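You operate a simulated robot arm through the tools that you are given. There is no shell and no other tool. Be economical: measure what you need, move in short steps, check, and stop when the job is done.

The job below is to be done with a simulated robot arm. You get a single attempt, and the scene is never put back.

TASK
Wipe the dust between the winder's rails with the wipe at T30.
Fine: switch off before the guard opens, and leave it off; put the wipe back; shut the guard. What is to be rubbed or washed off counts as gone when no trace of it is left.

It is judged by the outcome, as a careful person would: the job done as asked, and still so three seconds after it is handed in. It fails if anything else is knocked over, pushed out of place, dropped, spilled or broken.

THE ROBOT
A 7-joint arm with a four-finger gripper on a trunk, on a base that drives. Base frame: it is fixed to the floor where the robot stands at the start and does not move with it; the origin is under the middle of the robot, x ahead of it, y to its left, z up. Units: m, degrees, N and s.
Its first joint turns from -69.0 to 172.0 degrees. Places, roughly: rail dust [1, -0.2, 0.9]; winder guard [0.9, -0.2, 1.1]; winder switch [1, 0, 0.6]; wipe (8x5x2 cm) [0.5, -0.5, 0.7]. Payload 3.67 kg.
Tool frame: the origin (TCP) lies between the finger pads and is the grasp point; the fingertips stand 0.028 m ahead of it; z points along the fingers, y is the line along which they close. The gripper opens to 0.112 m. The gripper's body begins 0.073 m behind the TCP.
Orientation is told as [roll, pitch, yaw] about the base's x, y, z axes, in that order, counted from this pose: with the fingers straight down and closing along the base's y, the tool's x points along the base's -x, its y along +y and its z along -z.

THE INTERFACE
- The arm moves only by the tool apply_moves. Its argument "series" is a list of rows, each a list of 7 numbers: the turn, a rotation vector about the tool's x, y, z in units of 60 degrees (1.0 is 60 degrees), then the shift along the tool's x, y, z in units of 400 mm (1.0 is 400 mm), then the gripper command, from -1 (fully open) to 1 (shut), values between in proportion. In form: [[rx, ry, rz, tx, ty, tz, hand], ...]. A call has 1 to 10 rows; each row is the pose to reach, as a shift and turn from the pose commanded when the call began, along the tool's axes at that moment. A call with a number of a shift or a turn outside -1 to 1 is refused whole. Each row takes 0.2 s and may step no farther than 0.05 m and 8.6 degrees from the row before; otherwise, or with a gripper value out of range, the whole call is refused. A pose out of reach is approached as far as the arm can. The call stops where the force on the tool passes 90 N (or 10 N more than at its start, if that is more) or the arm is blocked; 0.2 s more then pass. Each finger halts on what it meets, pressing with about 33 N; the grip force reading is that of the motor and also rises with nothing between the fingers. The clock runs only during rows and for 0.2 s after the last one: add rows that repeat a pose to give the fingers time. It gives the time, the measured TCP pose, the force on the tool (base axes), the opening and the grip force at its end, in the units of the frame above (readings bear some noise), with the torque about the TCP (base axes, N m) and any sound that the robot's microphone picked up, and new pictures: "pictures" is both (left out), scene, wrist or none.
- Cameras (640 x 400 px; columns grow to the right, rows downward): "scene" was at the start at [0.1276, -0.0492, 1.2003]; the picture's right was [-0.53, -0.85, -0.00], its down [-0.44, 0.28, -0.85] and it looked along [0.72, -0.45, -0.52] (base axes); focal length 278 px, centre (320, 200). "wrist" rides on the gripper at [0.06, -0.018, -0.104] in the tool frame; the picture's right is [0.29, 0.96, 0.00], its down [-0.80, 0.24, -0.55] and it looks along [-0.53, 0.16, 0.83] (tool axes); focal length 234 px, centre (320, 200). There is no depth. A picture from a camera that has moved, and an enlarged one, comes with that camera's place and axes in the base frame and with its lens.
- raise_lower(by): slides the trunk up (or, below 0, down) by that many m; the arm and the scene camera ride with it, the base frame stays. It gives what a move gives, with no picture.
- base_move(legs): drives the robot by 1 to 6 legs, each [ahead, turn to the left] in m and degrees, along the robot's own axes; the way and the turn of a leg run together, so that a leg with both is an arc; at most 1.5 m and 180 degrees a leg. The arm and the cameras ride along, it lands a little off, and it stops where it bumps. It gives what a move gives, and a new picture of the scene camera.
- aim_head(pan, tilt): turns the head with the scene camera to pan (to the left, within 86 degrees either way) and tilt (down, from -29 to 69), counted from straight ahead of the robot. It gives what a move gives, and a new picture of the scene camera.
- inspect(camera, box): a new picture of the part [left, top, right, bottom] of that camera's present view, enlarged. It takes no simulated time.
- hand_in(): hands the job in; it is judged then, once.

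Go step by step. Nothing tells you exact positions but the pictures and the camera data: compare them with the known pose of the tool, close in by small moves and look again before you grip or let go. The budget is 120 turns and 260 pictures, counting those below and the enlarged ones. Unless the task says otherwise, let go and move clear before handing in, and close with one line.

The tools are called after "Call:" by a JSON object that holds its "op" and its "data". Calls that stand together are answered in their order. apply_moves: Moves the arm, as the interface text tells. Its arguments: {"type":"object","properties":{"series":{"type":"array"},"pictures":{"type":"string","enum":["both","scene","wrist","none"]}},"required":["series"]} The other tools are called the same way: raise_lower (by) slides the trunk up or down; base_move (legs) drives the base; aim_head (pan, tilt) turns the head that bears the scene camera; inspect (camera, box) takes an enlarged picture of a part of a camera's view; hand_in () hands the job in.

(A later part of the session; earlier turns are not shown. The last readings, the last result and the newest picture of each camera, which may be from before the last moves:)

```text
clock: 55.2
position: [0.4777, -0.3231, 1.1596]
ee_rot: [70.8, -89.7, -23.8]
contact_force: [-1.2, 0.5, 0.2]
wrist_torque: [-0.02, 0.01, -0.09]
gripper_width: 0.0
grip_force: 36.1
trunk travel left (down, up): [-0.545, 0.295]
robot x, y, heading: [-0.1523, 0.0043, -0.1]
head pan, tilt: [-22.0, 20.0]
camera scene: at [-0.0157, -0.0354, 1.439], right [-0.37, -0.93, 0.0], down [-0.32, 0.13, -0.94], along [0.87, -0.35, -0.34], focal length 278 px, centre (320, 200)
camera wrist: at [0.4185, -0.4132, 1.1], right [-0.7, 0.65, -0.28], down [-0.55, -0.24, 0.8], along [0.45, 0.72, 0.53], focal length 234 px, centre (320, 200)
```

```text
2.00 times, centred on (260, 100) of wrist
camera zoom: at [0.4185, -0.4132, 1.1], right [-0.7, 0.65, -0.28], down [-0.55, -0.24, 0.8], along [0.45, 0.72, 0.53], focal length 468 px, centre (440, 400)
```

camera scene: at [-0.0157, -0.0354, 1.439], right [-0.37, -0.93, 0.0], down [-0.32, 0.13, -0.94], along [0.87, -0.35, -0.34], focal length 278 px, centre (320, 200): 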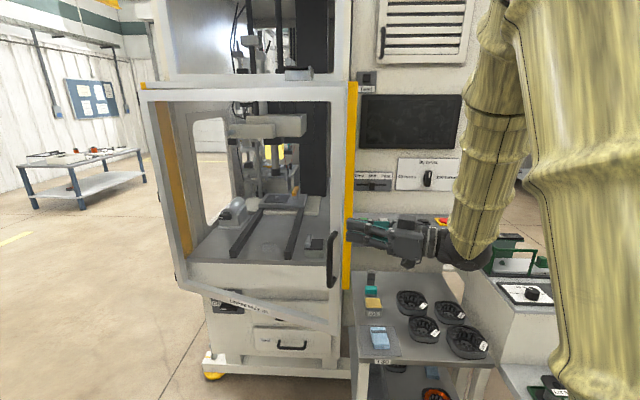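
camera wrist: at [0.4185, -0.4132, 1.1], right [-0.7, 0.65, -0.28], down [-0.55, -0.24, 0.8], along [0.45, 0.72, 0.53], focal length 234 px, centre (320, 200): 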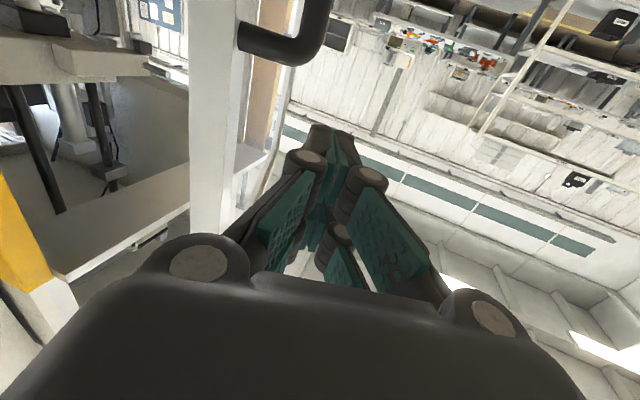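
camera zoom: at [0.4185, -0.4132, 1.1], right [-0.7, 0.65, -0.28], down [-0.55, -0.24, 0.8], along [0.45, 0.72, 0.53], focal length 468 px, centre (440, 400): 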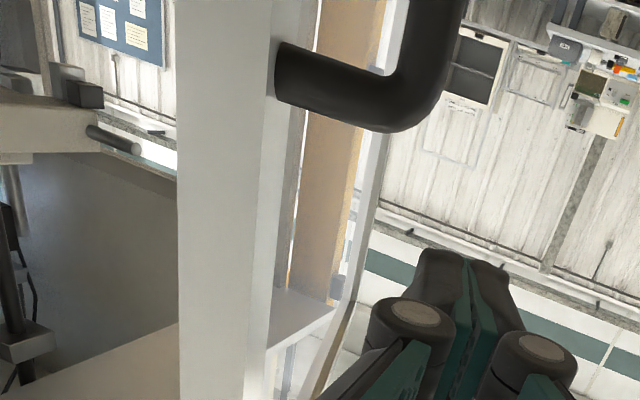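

I retreat around the free edge and line the hand up behind the door again, to go in deeper this time.

Call:
{"op": "apply_moves", "data": {"series": [[0, 0, 0, 0, -0.021, -0.091, 1], [0, 0, 0, 0, -0.042, -0.183, 1], [0, 0, 0, 0, -0.063, -0.274, 1], [0, 0, 0, 0, -0.084, -0.365, 1], [-0.05, 0, 0, 0, -0.161, -0.32, 1], [-0.1, 0, 0, 0, -0.238, -0.275, 1], [-0.16, 0, 0, 0, -0.315, -0.231, 1], [-0.217, 0, 0, 0, -0.392, -0.187, 1]]}}

```text
clock: 57.0
position: [0.5437, -0.4863, 1.1564]
ee_rot: [87.8, -89.3, -27.6]
contact_force: [1.0, 0.1, -0.6]
wrist_torque: [-0.01, 0.01, 0.0]
gripper_width: 0.0
grip_force: 35.8
trunk travel left (down, up): [-0.545, 0.295]
robot x, y, heading: [-0.1537, 0.004, 0.1]
head pan, tilt: [-22.0, 20.0]
camera scene: at [-0.0125, -0.0376, 1.4385], right [-0.37, -0.93, 0.0], down [-0.32, 0.13, -0.94], along [0.87, -0.35, -0.34], focal length 278 px, centre (320, 200)
camera wrist: at [0.5066, -0.5871, 1.0955], right [-0.83, 0.48, -0.28], down [-0.48, -0.37, 0.8], along [0.28, 0.8, 0.53], focal length 234 px, centre (320, 200)
```

scene: 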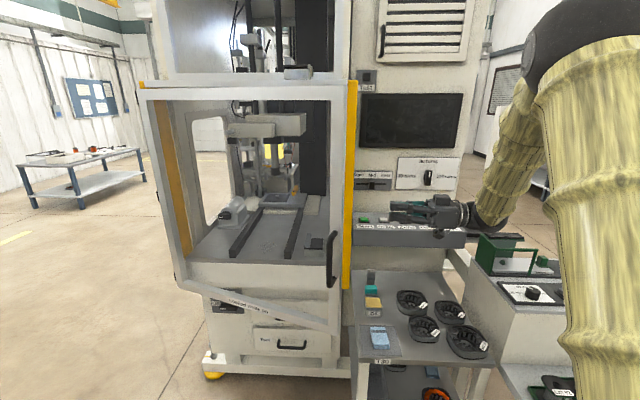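
wrist: 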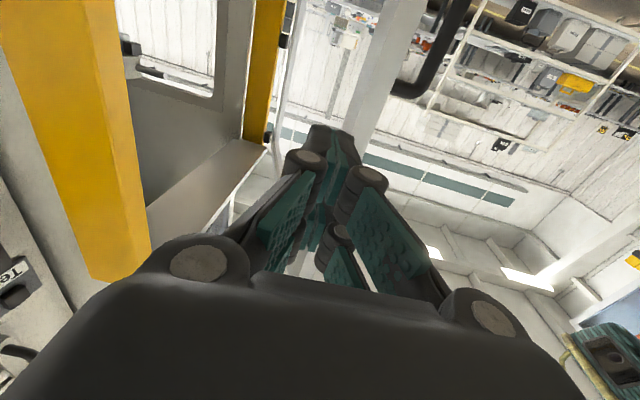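

Triangulating the handle mounts shows the machine stands rotated ~23° to my frame, with its hinge near [0.965, 0.10]; the door is open ~20°. I re-aim the hand parallel to the door's back and slide in behind it.

Call:
{"op": "apply_moves", "data": {"series": [[0.11, 0, 0, 0, -0.007, 0.018, 1], [0.225, 0, 0, 0, -0.0135, 0.037, 1], [0.225, 0, 0, 0, -0.037, 0.138, 1], [0.225, 0, 0, 0, -0.062, 0.239, 1], [0.225, 0, 0, 0, -0.086, 0.34, 1], [0.225, 0, 0, 0, -0.11, 0.441, 1], [0.225, 0, 0, 0, -0.135, 0.542, 1]]}}

```text
clock: 58.6
position: [0.6983, -0.3252, 1.156]
ee_rot: [64.0, -89.5, -17.3]
contact_force: [0.8, -0.2, -0.4]
wrist_torque: [0.03, 0.01, 0.02]
gripper_width: 0.0002
grip_force: 35.4
trunk travel left (down, up): [-0.545, 0.295]
robot x, y, heading: [-0.1492, 0.0028, 0.2]
head pan, tilt: [-22.0, 20.0]
camera scene: at [-0.0129, -0.0354, 1.4386], right [-0.37, -0.93, 0.0], down [-0.32, 0.13, -0.94], along [0.87, -0.35, -0.34], focal length 278 px, centre (320, 200)
camera wrist: at [0.6388, -0.4137, 1.0952], right [-0.7, 0.66, -0.28], down [-0.55, -0.24, 0.8], along [0.46, 0.71, 0.53], focal length 234 px, centre (320, 200)
```

scene: 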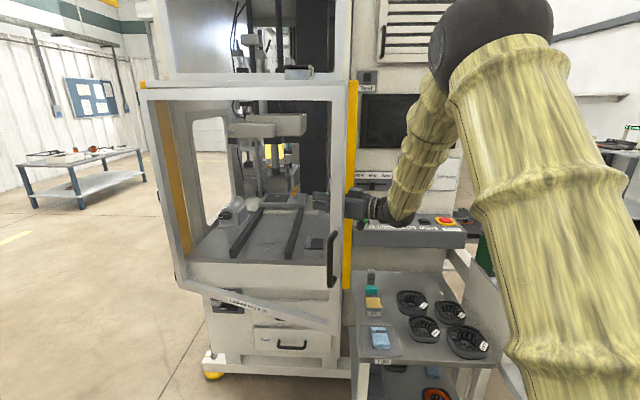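
wrist: 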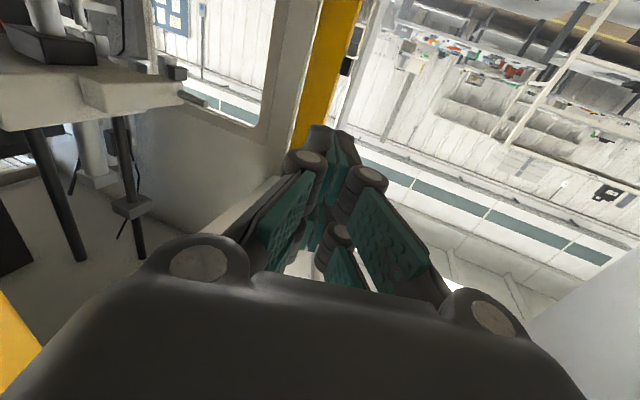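

The hand is behind the door now. I sweep the door open along its arc.

Call:
{"op": "apply_moves", "data": {"series": [[0.05, 0, 0, 0, 0.068, -0.008, 1], [0.108, 0, 0, 0, 0.137, -0.0155, 1], [0.16, 0, 0, 0, 0.21, -0.018, 1], [0.22, 0, 0, 0, 0.282, -0.017, 1], [0.275, 0, 0, 0, 0.354, -0.014, 1], [0.33, 0, 0, 0, 0.426, -0.004, 1], [0.385, 0, 0, 0, 0.498, 0.009, 1], [0.44, 0, 0, 0, 0.569, 0.024, 1], [0.495, 0, 0, 0, 0.64, 0.046, 1], [0.55, 0, 0, 0, 0.71, 0.071, 1]]}}

```text
clock: 60.8
position: [0.5081, -0.1084, 1.1581]
ee_rot: [21.3, -89.5, -7.6]
contact_force: [0.0, 0.4, -0.5]
wrist_torque: [-0.01, 0.02, -0.03]
gripper_width: 0.0
grip_force: 35.6
trunk travel left (down, up): [-0.545, 0.295]
robot x, y, heading: [-0.1481, -0.0016, 0.1]
head pan, tilt: [-22.0, 20.0]
camera scene: at [-0.0146, -0.0341, 1.4389], right [-0.37, -0.93, 0.0], down [-0.32, 0.13, -0.94], along [0.87, -0.35, -0.34], focal length 278 px, centre (320, 200)
camera wrist: at [0.4107, -0.1501, 1.0986], right [-0.23, 0.93, -0.29], down [-0.59, 0.1, 0.8], along [0.77, 0.35, 0.53], focal length 234 px, centre (320, 200)
```

scene: 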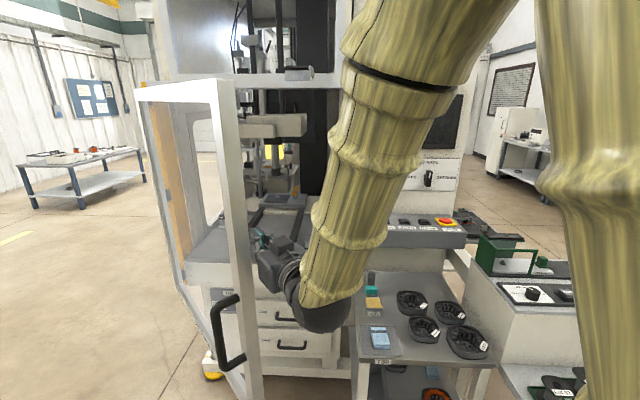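
wrist: 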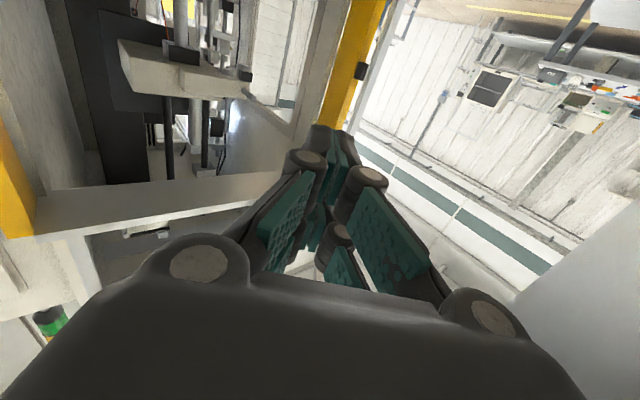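

The door is widely open already. I push it farther to keep it out of the robot's way.

Call:
{"op": "apply_moves", "data": {"series": [[0.072, 0, 0, 0, 0.094, -0.008, 1], [0.145, 0, 0, 0, 0.188, -0.014, 1], [0.217, 0, 0, 0, 0.282, -0.016, 1], [0.255, 0, 0, 0, 0.354, -0.008, 1], [0.293, 0, 0, 0, 0.426, 0.001, 1], [0.33, 0, 0, 0, 0.498, 0.011, 1], [0.355, 0, 0, 0, 0.568, 0.032, 1], [0.38, 0, 0, 0, 0.638, 0.054, 1], [0.4, 0, 0, 0, 0.707, 0.077, 1], [0.42, 0, 0, 0, 0.79, 0.12, 1]]}}

```text
clock: 63.2
position: [0.4874, 0.1879, 1.2185]
ee_rot: [84.8, -83.5, -97.5]
contact_force: [-1.0, -1.3, -0.6]
wrist_torque: [0.04, 0.0, 0.02]
gripper_width: 0.0
grip_force: 35.4
trunk travel left (down, up): [-0.545, 0.295]
robot x, y, heading: [-0.1508, 0.0029, 0.1]
head pan, tilt: [-22.0, 20.0]
stopped in row 10: the arm was blocked; the commanded pose is now the measured one
camera scene: at [-0.0142, -0.0372, 1.4387], right [-0.37, -0.93, 0.0], down [-0.32, 0.13, -0.94], along [0.87, -0.35, -0.34], focal length 278 px, centre (320, 200)
camera wrist: at [0.3818, 0.1983, 1.1571], right [0.21, 0.96, -0.18], down [-0.5, 0.26, 0.82], along [0.84, -0.08, 0.54], focal length 234 px, centre (320, 200)
```

scene: 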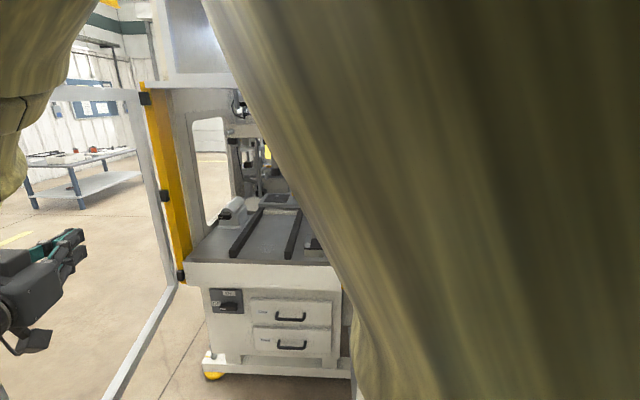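
wrist: 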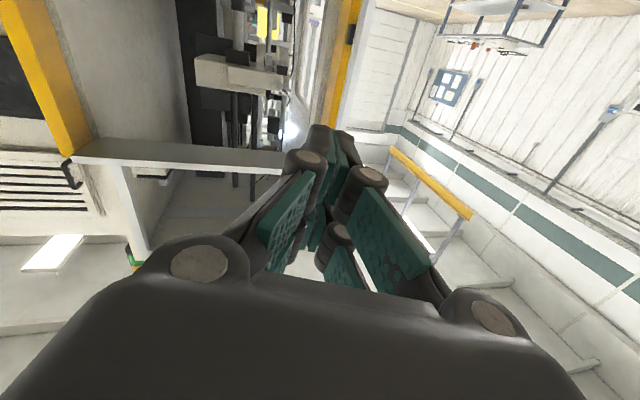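

The door stands wide open. Now I bring the arm back right, turning the tool down to fetch the wipe.

Call:
{"op": "apply_moves", "data": {"series": [[-0.006, 0.123, -0.02, -0.021, -0.099, 0.032, 0], [-0.013, 0.246, -0.041, -0.042, -0.198, 0.064, -0.5], [-0.02, 0.37, -0.062, -0.063, -0.298, 0.097, -1], [-0.026, 0.493, -0.083, -0.084, -0.397, 0.129, -1], [-0.033, 0.616, -0.104, -0.105, -0.496, 0.161, -1], [-0.04, 0.739, -0.124, -0.126, -0.595, 0.193, -1], [-0.046, 0.862, -0.145, -0.147, -0.695, 0.226, -1], [-0.053, 0.985, -0.165, -0.168, -0.794, 0.258, -1]], "pictures": "none"}}

Call:
{"op": "aim_head", "data": {"pan": -35, "tilt": 35}}

```text
clock: 65.0
position: [0.5207, -0.1521, 1.247]
ee_rot: [-0.5, -30.3, -4.9]
contact_force: [0.1, -1.4, -0.6]
wrist_torque: [0.02, 0.0, 0.04]
gripper_width: 0.1118
grip_force: 0.1
trunk travel left (down, up): [-0.545, 0.295]
robot x, y, heading: [-0.1536, -0.0005, 0.3]
head pan, tilt: [-22.0, 20.0]
```

```text
clock: 65.8
position: [0.5177, -0.1486, 1.247]
ee_rot: [-0.6, -30.6, -4.8]
contact_force: [0.9, -0.5, 0.1]
wrist_torque: [0.06, 0.0, 0.0]
gripper_width: 0.1119
grip_force: 0.1
trunk travel left (down, up): [-0.545, 0.295]
robot x, y, heading: [-0.1494, 0.0026, 0.2]
head pan, tilt: [-35.0, 35.0]
camera scene: at [-0.028, -0.0522, 1.4149], right [-0.57, -0.82, 0.0], down [-0.47, 0.33, -0.82], along [0.67, -0.47, -0.57], focal length 278 px, centre (320, 200)
```

scene: 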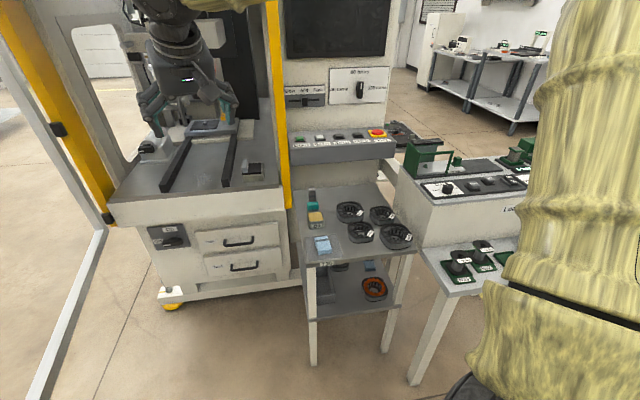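

Good view of the open machine and cart. I enlarge the wipe and the bed.

Call:
{"op": "inspect", "data": {"camera": "scene", "box": [290, 180, 386, 270]}}

Call:
{"op": "inspect", "data": {"camera": "scene", "box": [110, 100, 270, 210]}}

Call:
{"op": "inspect", "data": {"camera": "scene", "box": [145, 145, 245, 195]}}

```text
4.44 times, centred on (338, 225) of scene
camera zoom: at [-0.028, -0.0522, 1.4149], right [-0.57, -0.82, 0.0], down [-0.47, 0.33, -0.82], along [0.67, -0.47, -0.57], focal length 1238 px, centre (240, 89)
```

zoom: 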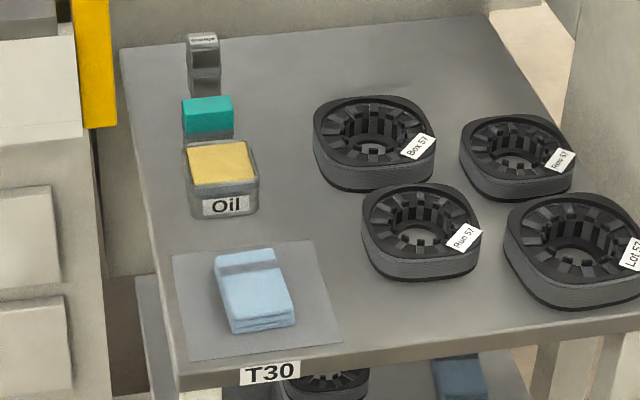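

```text
3.64 times, centred on (190, 155) of scene
camera zoom: at [-0.028, -0.0522, 1.4149], right [-0.57, -0.82, 0.0], down [-0.47, 0.33, -0.82], along [0.67, -0.47, -0.57], focal length 1013 px, centre (793, 364)
```

zoom: 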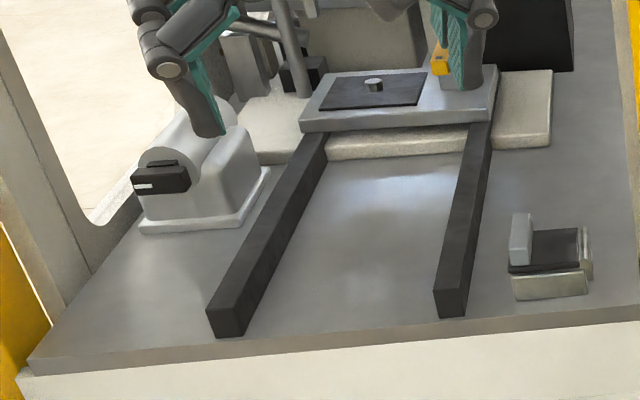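

```text
6.40 times, centred on (195, 170) of scene
camera zoom: at [-0.028, -0.0522, 1.4149], right [-0.57, -0.82, 0.0], down [-0.47, 0.33, -0.82], along [0.67, -0.47, -0.57], focal length 1782 px, centre (1120, 392)
```

zoom: 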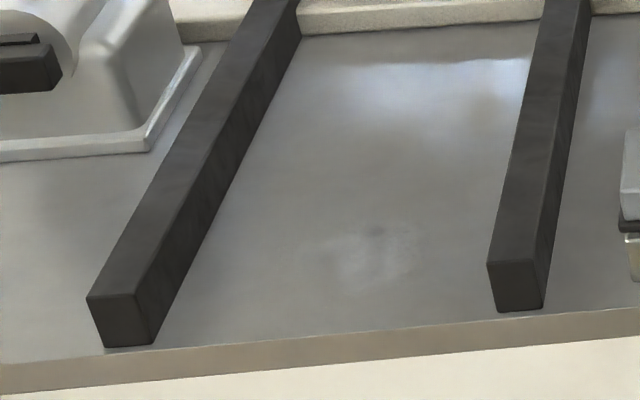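

The wipe lies near [0.545, -0.465, 0.73], its long side turned about -24°. I finish pointing the tool down and move over it, then lower the trunk.

Call:
{"op": "apply_moves", "data": {"series": [[0, 0.073, 0, 0, -0.088, 0.041, -1], [0, 0.146, 0, 0, -0.176, 0.083, -1], [0, 0.219, 0, 0, -0.264, 0.124, -1], [0, 0.291, 0, 0, -0.351, 0.166, -1], [0, 0.364, 0, 0, -0.439, 0.207, -1], [0, 0.437, 0, 0, -0.527, 0.249, -1], [0, 0.51, 0, 0, -0.615, 0.29, -1]], "pictures": "none"}}

Call:
{"op": "raise_lower", "data": {"by": -0.25}}

Call:
{"op": "apply_moves", "data": {"series": [[0, 0, 0.11, 0, -0.04, 0, -1], [0, 0, 0.22, 0, -0.08, 0, -1], [0, 0, 0.32, 0.0, -0.12, 0, -1]]}}

```text
clock: 67.4
position: [0.5562, -0.4002, 1.148]
ee_rot: [-0.5, 0.2, -5.1]
contact_force: [0.0, -0.3, -0.7]
wrist_torque: [0.03, 0.0, -0.04]
gripper_width: 0.1116
grip_force: 0.1
trunk travel left (down, up): [-0.545, 0.295]
robot x, y, heading: [-0.1517, 0.0005, 0.3]
head pan, tilt: [-35.0, 35.0]
```

```text
clock: 70.0
position: [0.5551, -0.399, 0.8998]
ee_rot: [-0.5, 0.0, -5.2]
contact_force: [0.1, 0.0, 0.2]
wrist_torque: [0.0, 0.0, 0.0]
gripper_width: 0.1122
grip_force: 0.1
trunk travel left (down, up): [-0.295, 0.545]
robot x, y, heading: [-0.1507, -0.0022, 0.3]
head pan, tilt: [-35.0, 35.0]
```

```text
clock: 70.8
position: [0.5498, -0.4481, 0.899]
ee_rot: [-0.4, 0.0, -24.4]
contact_force: [0.4, 0.5, 0.3]
wrist_torque: [-0.01, -0.01, -0.01]
gripper_width: 0.112
grip_force: 0.0
trunk travel left (down, up): [-0.295, 0.545]
robot x, y, heading: [-0.1567, 0.0015, 0.2]
head pan, tilt: [-35.0, 35.0]
camera scene: at [-0.0279, -0.0523, 1.1648], right [-0.57, -0.82, 0.0], down [-0.47, 0.33, -0.82], along [0.67, -0.47, -0.57], focal length 278 px, centre (320, 200)
camera wrist: at [0.489, -0.4394, 1.0035], right [0.13, 0.99, -0.01], down [0.83, -0.11, 0.55], along [0.55, -0.08, -0.83], focal length 234 px, centre (320, 200)
```

scene: 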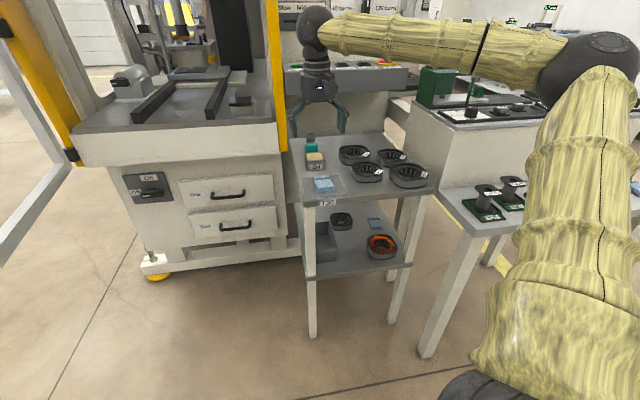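
wrist: 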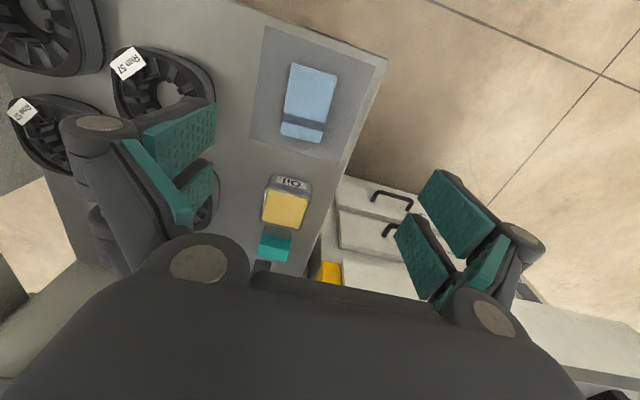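

The wipe is at about [0.541, -0.460]. I descend to just above it with a part-closed hand.

Call:
{"op": "apply_moves", "data": {"series": [[0, 0, -0.03, 0.008, -0.037, 0.09, -0.7], [0, 0, -0.06, 0.008, -0.037, 0.18, -0.6], [0, 0, -0.06, 0.008, -0.037, 0.27, -0.6], [0, 0, -0.06, 0.008, -0.037, 0.335, -0.6]]}}

Call:
{"op": "inspect", "data": {"camera": "scene", "box": [280, 130, 376, 210]}}

```text
clock: 71.8
position: [0.542, -0.458, 0.7674]
ee_rot: [-0.5, -0.1, -20.6]
contact_force: [0.0, 0.2, 0.3]
wrist_torque: [0.0, 0.0, 0.02]
gripper_width: 0.0895
grip_force: 0.1
trunk travel left (down, up): [-0.295, 0.545]
robot x, y, heading: [-0.1539, -0.0009, 0.2]
head pan, tilt: [-35.0, 35.0]
camera scene: at [-0.0281, -0.0521, 1.1649], right [-0.57, -0.82, 0.0], down [-0.47, 0.33, -0.82], along [0.67, -0.47, -0.57], focal length 278 px, centre (320, 200)
camera wrist: at [0.479, -0.4554, 0.8695], right [0.07, 1.0, -0.01], down [0.83, -0.05, 0.55], along [0.55, -0.05, -0.83], focal length 234 px, centre (320, 200)
```

scene: 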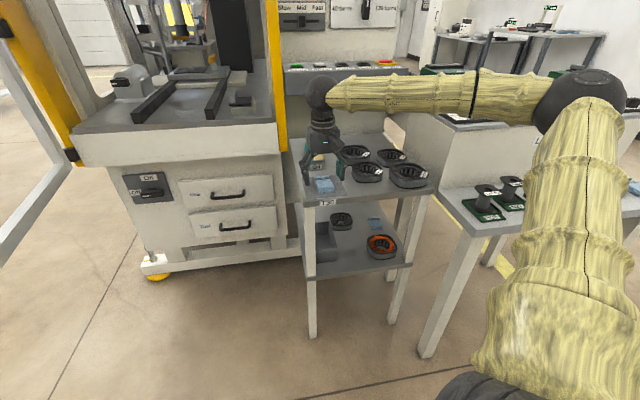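
wrist: 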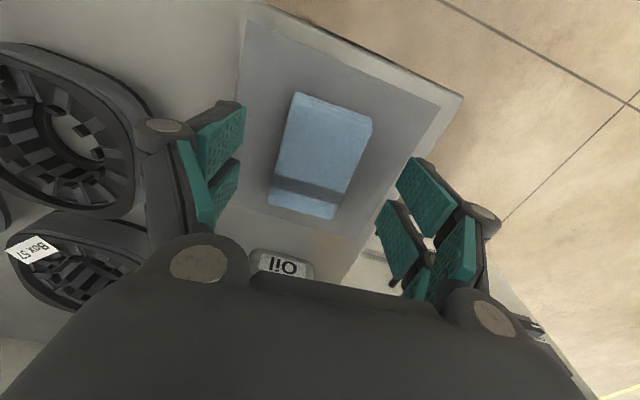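

```text
5.00 times, centred on (328, 170) of scene
camera zoom: at [-0.0281, -0.0521, 1.1649], right [-0.57, -0.82, 0.0], down [-0.47, 0.33, -0.82], along [0.67, -0.47, -0.57], focal length 1392 px, centre (280, 350)
```

zoom: 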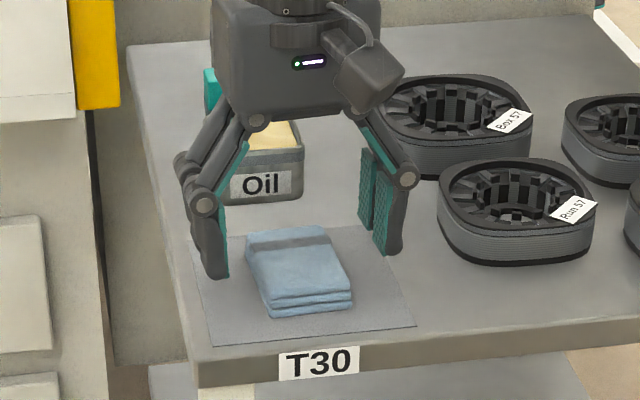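

Centred and aligned. I descend 2 cm and close on the wipe.

Call:
{"op": "apply_moves", "data": {"series": [[0, 0, 0, 0, 0, 0.025, -0.6], [0, 0, 0, 0, 0, 0.05, -0.6], [0, 0, 0, 0, 0, 0.05, 0], [0, 0, 0, 0, 0, 0.05, 0.6], [0, 0, 0, 0, 0, 0.05, 1], [0, 0, 0, 0, 0, 0.05, 1]]}}

Call:
{"op": "inspect", "data": {"camera": "scene", "box": [280, 130, 376, 210]}}

```text
clock: 73.2
position: [0.541, -0.4603, 0.7472]
ee_rot: [-0.6, -0.1, -20.7]
contact_force: [1.2, 0.7, 6.9]
wrist_torque: [0.2, -0.05, -0.03]
gripper_width: 0.0489
grip_force: 33.1
trunk travel left (down, up): [-0.295, 0.545]
robot x, y, heading: [-0.1531, -0.0006, 0.1]
head pan, tilt: [-35.0, 35.0]
camera scene: at [-0.0284, -0.0517, 1.1649], right [-0.57, -0.82, 0.0], down [-0.47, 0.33, -0.82], along [0.67, -0.47, -0.57], focal length 278 px, centre (320, 200)
camera wrist: at [0.4787, -0.4553, 0.8503], right [0.07, 1.0, -0.01], down [0.83, -0.05, 0.55], along [0.55, -0.05, -0.83], focal length 234 px, centre (320, 200)
```

scene: 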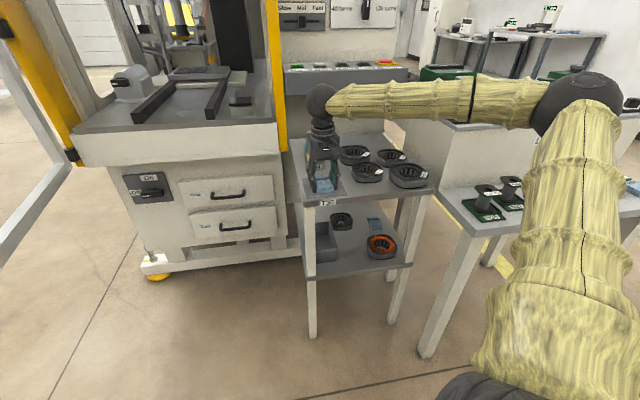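
wrist: 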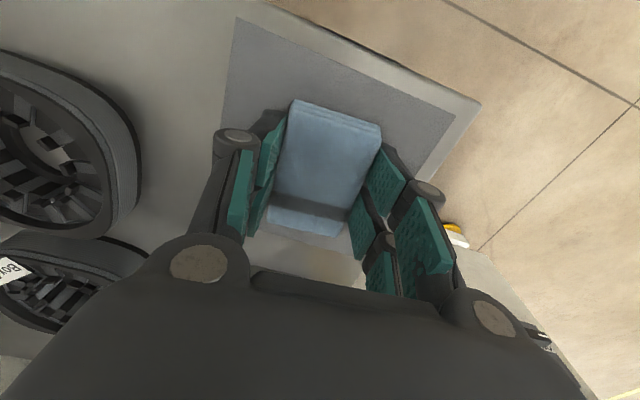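

```text
5.00 times, centred on (328, 170) of scene
camera zoom: at [-0.0284, -0.0517, 1.1649], right [-0.57, -0.82, 0.0], down [-0.47, 0.33, -0.82], along [0.67, -0.47, -0.57], focal length 1392 px, centre (280, 350)
```

zoom: 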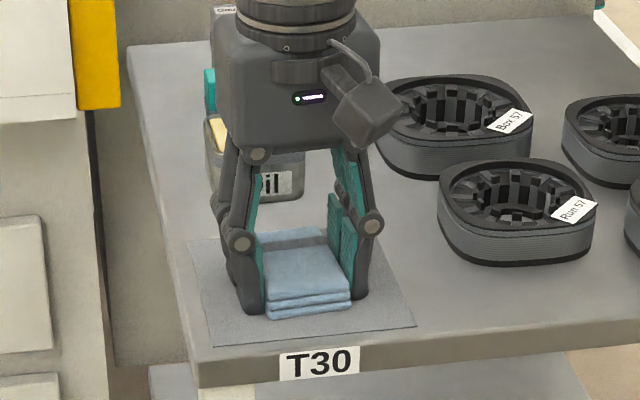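

Held, but the fingertips touch the table; I regrip 6 mm higher so the wipe's underside stands proud, then lift.

Call:
{"op": "apply_moves", "data": {"series": [[0, 0, 0, 0, 0, 0, 0], [0, 0, 0, 0, 0, -0.016, 0], [0, 0, 0, 0, 0, -0.016, 0.6], [0, 0, 0, 0, 0, -0.016, 1], [0, 0, 0, 0, 0, -0.016, 1], [0, 0, 0, 0, 0, -0.08, 1], [0, 0, 0, 0, 0, -0.18, 1], [0, 0, 0, 0, 0, -0.3, 1], [0, 0, 0, 0, 0, -0.4, 1]]}}

Call:
{"op": "inspect", "data": {"camera": "scene", "box": [280, 60, 376, 140]}}

```text
clock: 75.2
position: [0.5424, -0.4583, 0.908]
ee_rot: [-0.5, -0.1, -20.8]
contact_force: [0.5, 0.3, -0.5]
wrist_torque: [-0.01, 0.01, 0.02]
gripper_width: 0.0489
grip_force: 32.8
trunk travel left (down, up): [-0.295, 0.545]
robot x, y, heading: [-0.1505, -0.0002, 0.1]
head pan, tilt: [-35.0, 35.0]
camera scene: at [-0.0284, -0.0516, 1.1648], right [-0.57, -0.82, 0.0], down [-0.47, 0.33, -0.82], along [0.67, -0.47, -0.57], focal length 278 px, centre (320, 200)
camera wrist: at [0.4794, -0.4546, 1.0113], right [0.07, 1.0, -0.01], down [0.83, -0.05, 0.55], along [0.55, -0.05, -0.83], focal length 234 px, centre (320, 200)
```

scene: 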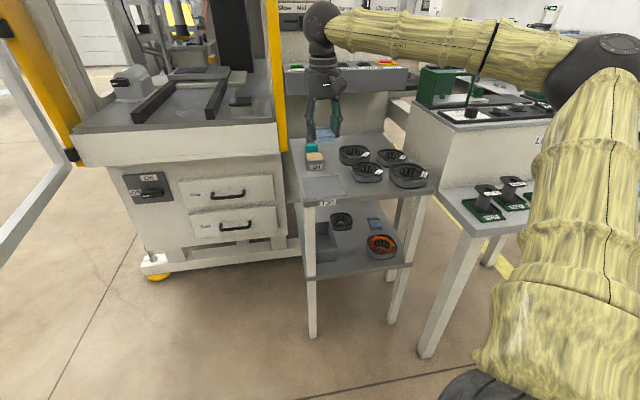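
wrist: 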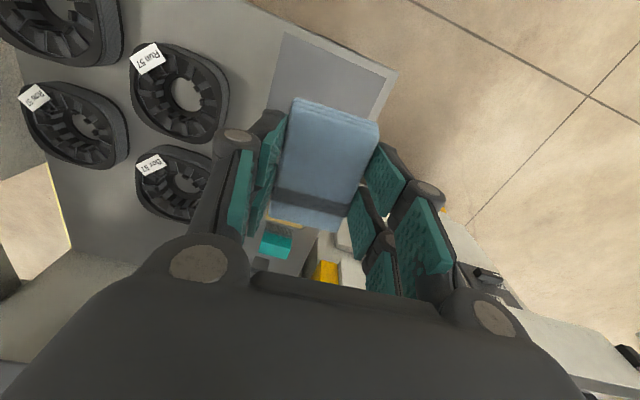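

```text
5.00 times, centred on (328, 100) of scene
camera zoom: at [-0.0284, -0.0516, 1.1648], right [-0.57, -0.82, 0.0], down [-0.47, 0.33, -0.82], along [0.67, -0.47, -0.57], focal length 1392 px, centre (280, 700)
```

zoom: 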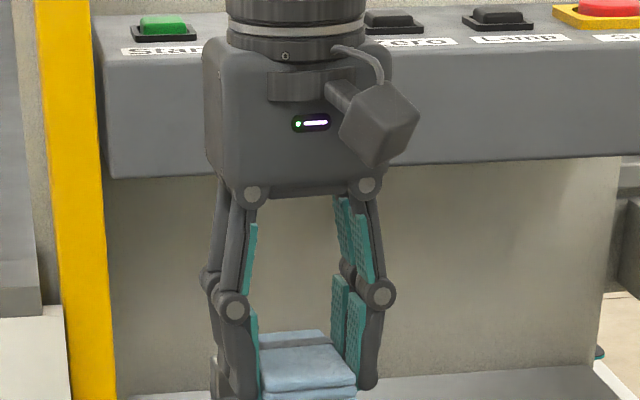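

The wipe is held. Now I measure the dust from this lower viewpoint to get its height and place.

Call:
{"op": "inspect", "data": {"camera": "scene", "box": [60, 50, 260, 150]}}

Call:
{"op": "inspect", "data": {"camera": "scene", "box": [130, 75, 226, 125]}}

```text
3.20 times, centred on (160, 100) of scene
camera zoom: at [-0.0284, -0.0516, 1.1648], right [-0.57, -0.82, 0.0], down [-0.47, 0.33, -0.82], along [0.67, -0.47, -0.57], focal length 891 px, centre (832, 520)
```

zoom: 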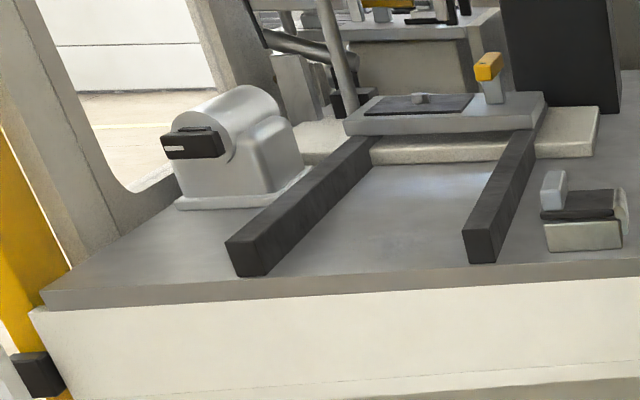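

```text
6.67 times, centred on (178, 100) of scene
camera zoom: at [-0.0284, -0.0516, 1.1648], right [-0.57, -0.82, 0.0], down [-0.47, 0.33, -0.82], along [0.67, -0.47, -0.57], focal length 1857 px, centre (1267, 867)
```

zoom: 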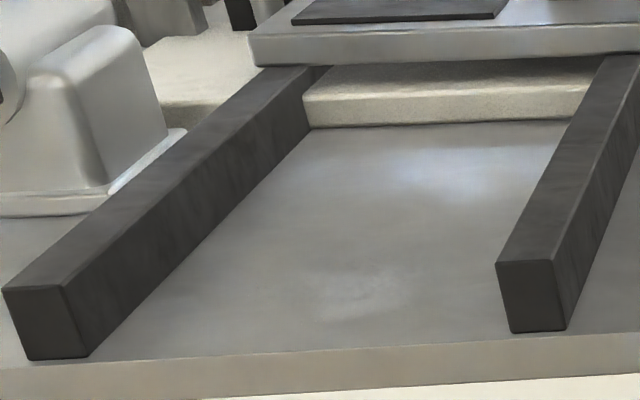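

Dust is at about [0.982, -0.210, 0.874], between rails whose direction matches the wipe's present yaw. I move the hand to the middle, then drive forward.

Call:
{"op": "apply_moves", "data": {"series": [[0, 0, 0, 0, 0, -0.12, 1], [0, 0, 0, 0.032, 0.092, -0.14, 1], [0, 0, 0, 0.063, 0.183, -0.16, 1], [0, 0, 0, 0.095, 0.275, -0.18, 1], [0, 0, 0, 0.126, 0.367, -0.2, 1], [0, 0, 0, 0.158, 0.458, -0.22, 1], [0, 0, 0, 0.189, 0.55, -0.24, 1], [0, 0, 0, 0.22, 0.642, -0.25, 1], [0, 0, 0, 0.252, 0.733, -0.25, 1]], "pictures": "none"}}

Call:
{"op": "aim_head", "data": {"pan": 40, "tilt": 35}}

```text
clock: 77.2
position: [0.5527, -0.1483, 1.0025]
ee_rot: [-0.5, -0.1, -20.7]
contact_force: [0.5, 0.1, 0.1]
wrist_torque: [-0.01, -0.01, 0.0]
gripper_width: 0.0489
grip_force: 33.1
trunk travel left (down, up): [-0.295, 0.545]
robot x, y, heading: [-0.156, 0.0022, 0.1]
head pan, tilt: [-35.0, 35.0]
```

```text
clock: 78.7
position: [0.5539, -0.1488, 1.0032]
ee_rot: [-0.5, -0.2, -20.7]
contact_force: [0.5, -0.9, 0.2]
wrist_torque: [0.02, -0.03, 0.01]
gripper_width: 0.0493
grip_force: 32.8
trunk travel left (down, up): [-0.295, 0.545]
robot x, y, heading: [-0.1517, -0.0039, 0.3]
head pan, tilt: [40.0, 35.0]
camera scene: at [-0.033, 0.0553, 1.1649], right [0.64, -0.76, 0.0], down [-0.44, -0.37, -0.82], along [0.63, 0.53, -0.57], focal length 278 px, centre (320, 200)
```

scene: 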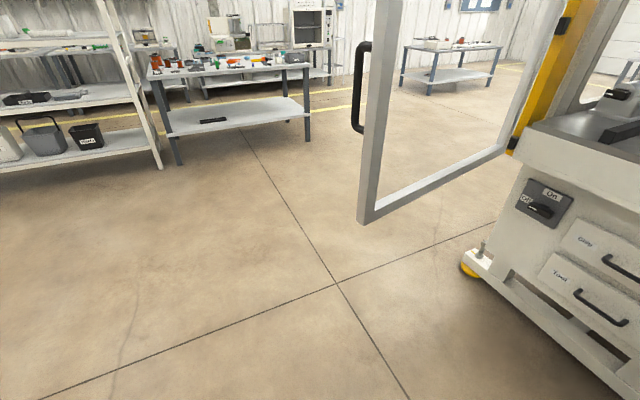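

The door stays clear at the left (edge near [0.37, 0.27]). I drive forward 0.27 m.

Call:
{"op": "aim_head", "data": {"pan": -15, "tilt": 40}}

Call:
{"op": "base_move", "data": {"legs": [[0.27, 0]]}}

```text
clock: 79.9
position: [0.5517, -0.1478, 1.0036]
ee_rot: [-0.5, 0.0, -20.7]
contact_force: [-0.5, 0.0, -0.1]
wrist_torque: [-0.01, 0.02, 0.02]
gripper_width: 0.0493
grip_force: 32.9
trunk travel left (down, up): [-0.295, 0.545]
robot x, y, heading: [-0.1557, -0.0014, -0.2]
head pan, tilt: [-15.0, 40.0]
camera scene: at [-0.0182, -0.0231, 1.1573], right [-0.26, -0.97, 0.0], down [-0.62, 0.16, -0.77], along [0.74, -0.2, -0.64], focal length 278 px, centre (320, 200)
```

scene: 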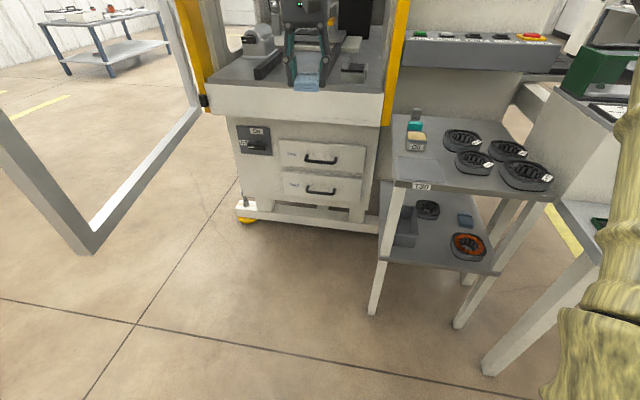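

```text
clock: 81.8
position: [0.8249, -0.1505, 1.0023]
ee_rot: [-0.5, 0.0, -20.8]
contact_force: [-0.4, 0.3, -0.9]
wrist_torque: [0.03, -0.02, -0.03]
gripper_width: 0.0493
grip_force: 32.7
trunk travel left (down, up): [-0.295, 0.545]
robot x, y, heading: [0.1178, 0.0026, -0.1]
head pan, tilt: [-15.0, 40.0]
camera scene: at [0.2536, -0.0234, 1.1572], right [-0.26, -0.97, 0.0], down [-0.62, 0.17, -0.77], along [0.74, -0.2, -0.64], focal length 278 px, centre (320, 200)
```

scene: 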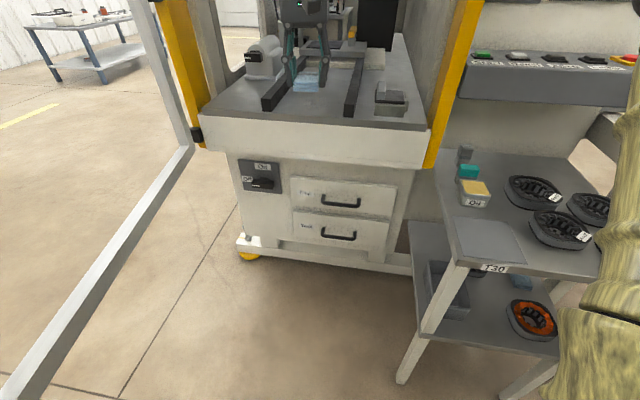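

Position is good. I move over the bed toward the dust and look down with the wrist camera.

Call:
{"op": "apply_moves", "data": {"series": [[0, 0, 0, -0.1, 0.003, 0.02, 1], [0, 0, 0, -0.2, 0.006, 0.04, 1], [0, 0, 0, -0.304, 0.009, 0.06, 1]], "pictures": "wrist"}}

Call:
{"op": "aim_head", "data": {"pan": -12, "tilt": 22}}

```text
clock: 82.6
position: [0.9392, -0.1892, 0.9773]
ee_rot: [-0.6, -0.1, -20.8]
contact_force: [-0.3, 0.5, 0.2]
wrist_torque: [0.03, 0.02, -0.01]
gripper_width: 0.049
grip_force: 32.7
trunk travel left (down, up): [-0.295, 0.545]
robot x, y, heading: [0.1205, -0.0004, 0.0]
head pan, tilt: [-15.0, 40.0]
camera wrist: at [0.8768, -0.1854, 1.0809], right [0.07, 1.0, -0.01], down [0.83, -0.05, 0.55], along [0.55, -0.05, -0.83], focal length 234 px, centre (320, 200)
```

wrist: 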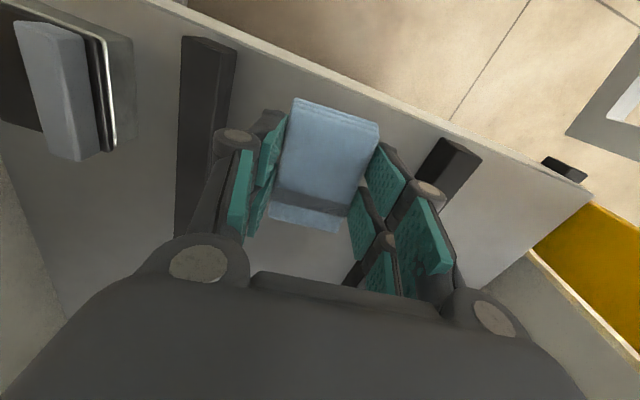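

```text
clock: 83.4
position: [0.9386, -0.1894, 0.9792]
ee_rot: [-0.5, -0.1, -20.8]
contact_force: [0.7, 0.1, 0.1]
wrist_torque: [-0.03, 0.04, -0.01]
gripper_width: 0.049
grip_force: 33.0
trunk travel left (down, up): [-0.295, 0.545]
robot x, y, heading: [0.119, -0.0014, 0.0]
head pan, tilt: [-12.0, 22.0]
camera scene: at [0.262, -0.0205, 1.1854], right [-0.21, -0.98, 0.0], down [-0.37, 0.08, -0.93], along [0.91, -0.19, -0.38], focal length 278 px, centre (320, 200)
```

scene: 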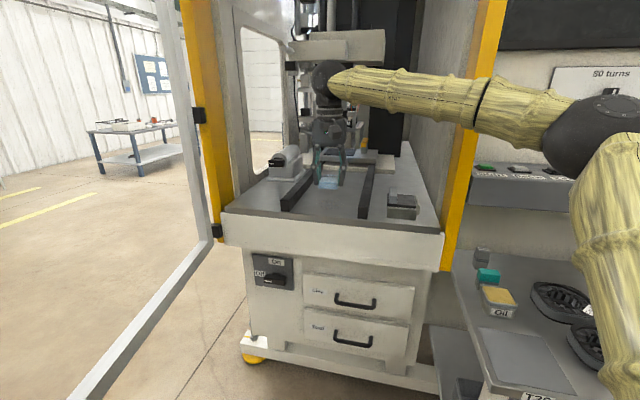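

The forearm passes close to the right jamb; I look closer before going deeper.

Call:
{"op": "inspect", "data": {"camera": "scene", "box": [300, 30, 620, 230]}}

Call:
{"op": "aim_head", "data": {"pan": -40, "tilt": 10}}

```text
2.00 times, centred on (460, 130) of scene
camera zoom: at [0.262, -0.0205, 1.1854], right [-0.21, -0.98, 0.0], down [-0.37, 0.08, -0.93], along [0.91, -0.19, -0.38], focal length 557 px, centre (40, 340)
```

zoom: 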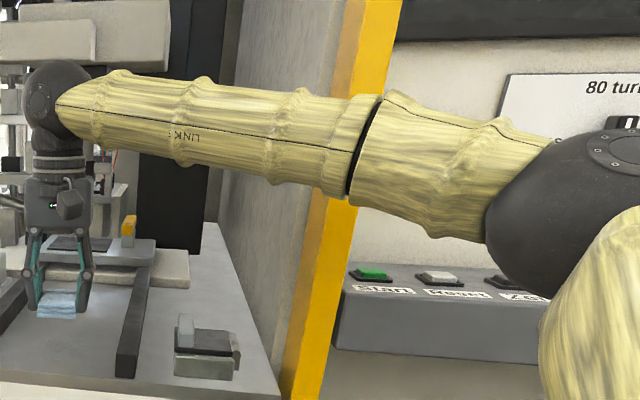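

```text
clock: 84.3
position: [0.9383, -0.1888, 0.9769]
ee_rot: [-0.5, -0.1, -20.9]
contact_force: [-0.3, 0.0, -0.7]
wrist_torque: [0.0, -0.01, 0.04]
gripper_width: 0.0492
grip_force: 33.3
trunk travel left (down, up): [-0.295, 0.545]
robot x, y, heading: [0.1195, -0.001, -0.2]
head pan, tilt: [-40.0, 10.0]
camera scene: at [0.2425, -0.061, 1.2049], right [-0.64, -0.77, 0.0], down [-0.13, 0.11, -0.98], along [0.75, -0.63, -0.17], focal length 278 px, centre (320, 200)
```

scene: 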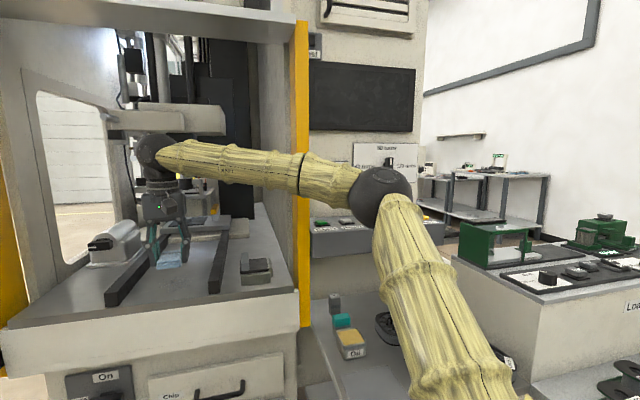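

There's too little room between forearm and jamb to go deeper from here. I retract and re-approach from about 15 cm farther left, along the machine's own axis.

Call:
{"op": "apply_moves", "data": {"series": [[0, 0, 0, 0.1, 0.0, -0.06, 1], [0, 0, 0, 0.2, 0.0, -0.08, 1], [0, 0, 0, 0.31, 0.01, -0.08, 1], [0, 0, 0, 0.42, 0.02, -0.08, 1], [0, 0, 0, 0.53, 0.03, -0.08, 1], [0, 0, 0, 0.64, 0.03, -0.08, 1], [0, 0, 0, 0.72, 0.0, -0.08, 1]], "pictures": "none"}}

Call:
{"op": "base_move", "data": {"legs": [[-0.22, 0], [0, -30], [-0.32, 0], [0, 30]]}}

```text
clock: 85.9
position: [0.6696, -0.087, 1.0101]
ee_rot: [-0.5, -0.1, -20.9]
contact_force: [-0.5, -0.3, -0.2]
wrist_torque: [-0.02, 0.01, -0.03]
gripper_width: 0.0493
grip_force: 32.9
trunk travel left (down, up): [-0.295, 0.545]
robot x, y, heading: [0.1161, -0.003, -0.1]
head pan, tilt: [-40.0, 10.0]
```

```text
clock: 92.3
position: [0.1738, 0.0718, 1.0098]
ee_rot: [-0.5, -0.1, -20.8]
contact_force: [-0.5, -0.3, -0.5]
wrist_torque: [0.0, -0.01, 0.03]
gripper_width: 0.0493
grip_force: 33.0
trunk travel left (down, up): [-0.295, 0.545]
robot x, y, heading: [-0.3764, 0.1575, 0.2]
head pan, tilt: [-40.0, 10.0]
camera scene: at [-0.2522, 0.099, 1.205], right [-0.64, -0.77, 0.0], down [-0.13, 0.11, -0.98], along [0.76, -0.63, -0.17], focal length 278 px, centre (320, 200)
```

scene: 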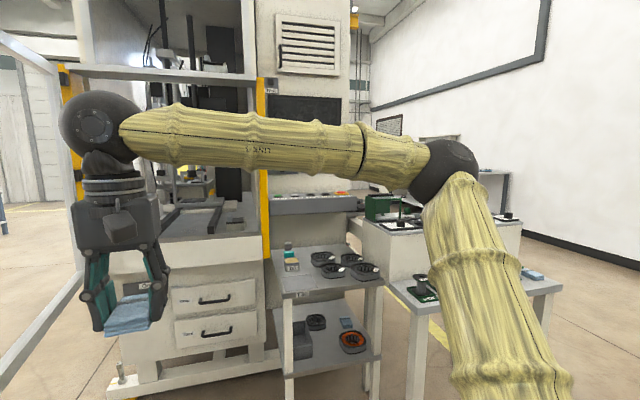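

I shift the hand a bit to the right and drive forward to about x 0.11.

Call:
{"op": "apply_moves", "data": {"series": [[0, 0, 0, -0.03, -0.08, 0, 1], [0, 0, 0, -0.06, -0.16, 0, 1], [0, 0, 0, -0.089, -0.234, 0, 1]], "pictures": "none"}}

Call:
{"op": "base_move", "data": {"legs": [[0.485, 0]]}}

Call:
{"op": "aim_head", "data": {"pan": -30, "tilt": 22}}

```text
clock: 93.1
position: [0.1742, -0.0289, 1.0119]
ee_rot: [-0.5, -0.1, -20.8]
contact_force: [-0.6, -1.2, -0.3]
wrist_torque: [-0.02, 0.05, 0.0]
gripper_width: 0.0491
grip_force: 33.5
trunk travel left (down, up): [-0.295, 0.545]
robot x, y, heading: [-0.3748, 0.1612, 0.3]
head pan, tilt: [-40.0, 10.0]
```

```text
clock: 96.0
position: [0.6661, -0.0263, 1.0113]
ee_rot: [-0.5, -0.2, -20.7]
contact_force: [-0.3, -0.5, -0.7]
wrist_torque: [0.01, 0.02, 0.02]
gripper_width: 0.049
grip_force: 33.1
trunk travel left (down, up): [-0.295, 0.545]
robot x, y, heading: [0.1135, 0.1561, 0.3]
head pan, tilt: [-40.0, 10.0]
camera scene: at [0.2377, 0.1001, 1.2049], right [-0.64, -0.77, 0.0], down [-0.13, 0.11, -0.98], along [0.76, -0.63, -0.17], focal length 278 px, centre (320, 200)
```

scene: 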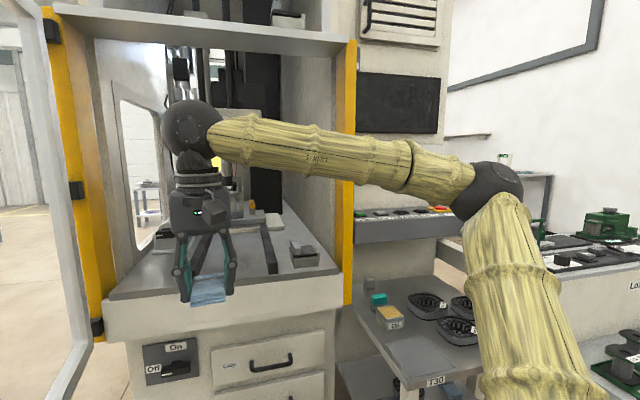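

```text
clock: 96.7
position: [0.6662, -0.0251, 1.0103]
ee_rot: [-0.5, -0.1, -20.6]
contact_force: [0.1, -0.8, 0.2]
wrist_torque: [-0.04, -0.02, -0.01]
gripper_width: 0.049
grip_force: 32.6
trunk travel left (down, up): [-0.295, 0.545]
robot x, y, heading: [0.1111, 0.1576, 0.3]
head pan, tilt: [-30.0, 22.0]
camera scene: at [0.2466, 0.1136, 1.1855], right [-0.5, -0.87, 0.0], down [-0.32, 0.19, -0.93], along [0.8, -0.46, -0.37], focal length 278 px, centre (320, 200)
```

scene: 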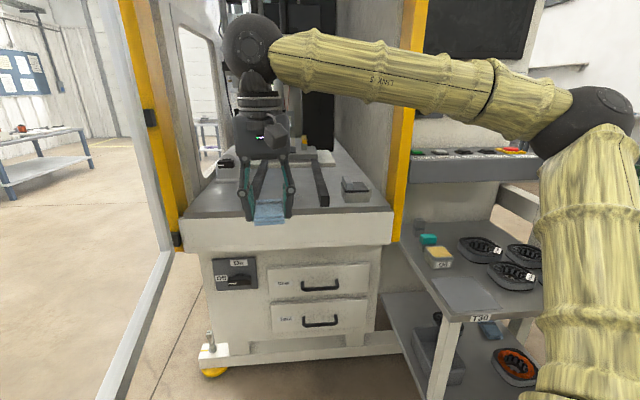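

Well placed. I move the hand in toward the dust, staying above the bed.

Call:
{"op": "apply_moves", "data": {"series": [[0, 0, 0, -0.105, -0.023, 0.0, 1], [0, 0, 0, -0.21, -0.046, 0.0, 1], [0, 0, 0, -0.315, -0.069, 0.0, 1], [0, 0, 0, -0.42, -0.092, 0.02, 1], [0, 0, 0, -0.525, -0.115, 0.04, 1], [0, 0, 0, -0.63, -0.138, 0.06, 1], [0, 0, 0, -0.74, -0.16, 0.075, 1]]}}

Call:
{"op": "inspect", "data": {"camera": "scene", "box": [180, 100, 420, 250]}}

```text
clock: 98.3
position: [0.9201, -0.191, 0.9817]
ee_rot: [-0.5, 0.1, -20.7]
contact_force: [0.2, -0.9, -0.4]
wrist_torque: [0.0, -0.01, -0.01]
gripper_width: 0.0491
grip_force: 33.1
trunk travel left (down, up): [-0.295, 0.545]
robot x, y, heading: [0.1126, 0.1586, 0.3]
head pan, tilt: [-30.0, 22.0]
camera scene: at [0.2471, 0.1131, 1.1853], right [-0.5, -0.87, 0.0], down [-0.33, 0.19, -0.93], along [0.8, -0.46, -0.38], focal length 278 px, centre (320, 200)
camera wrist: at [0.8583, -0.1869, 1.0849], right [0.07, 1.0, -0.01], down [0.83, -0.05, 0.55], along [0.55, -0.05, -0.83], focal length 234 px, centre (320, 200)
```

scene: 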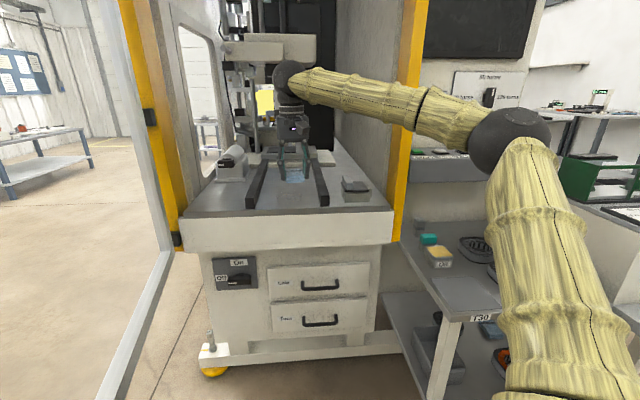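
wrist: 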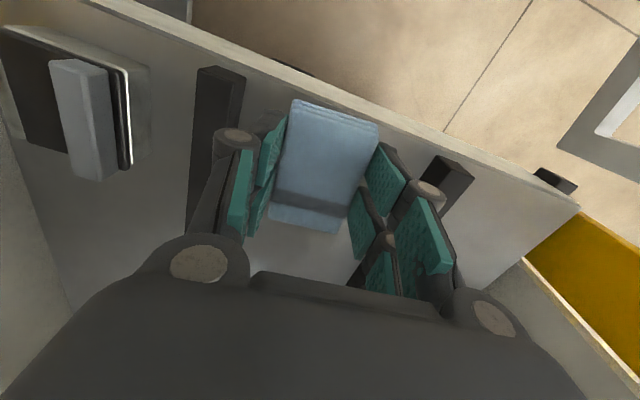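

```text
2.67 times, centred on (300, 175) of scene
camera zoom: at [0.2471, 0.1131, 1.1853], right [-0.5, -0.87, 0.0], down [-0.33, 0.19, -0.93], along [0.8, -0.46, -0.38], focal length 743 px, centre (373, 267)
```

zoom: 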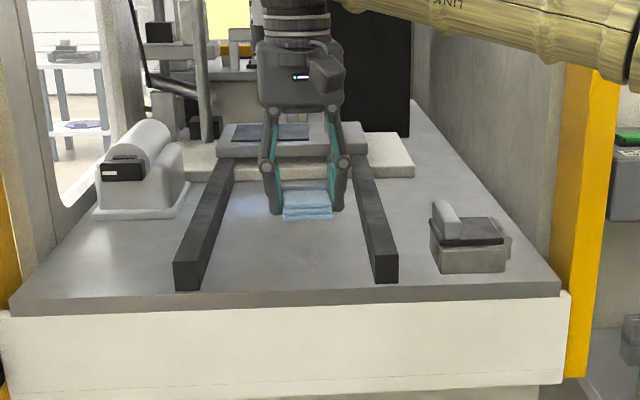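

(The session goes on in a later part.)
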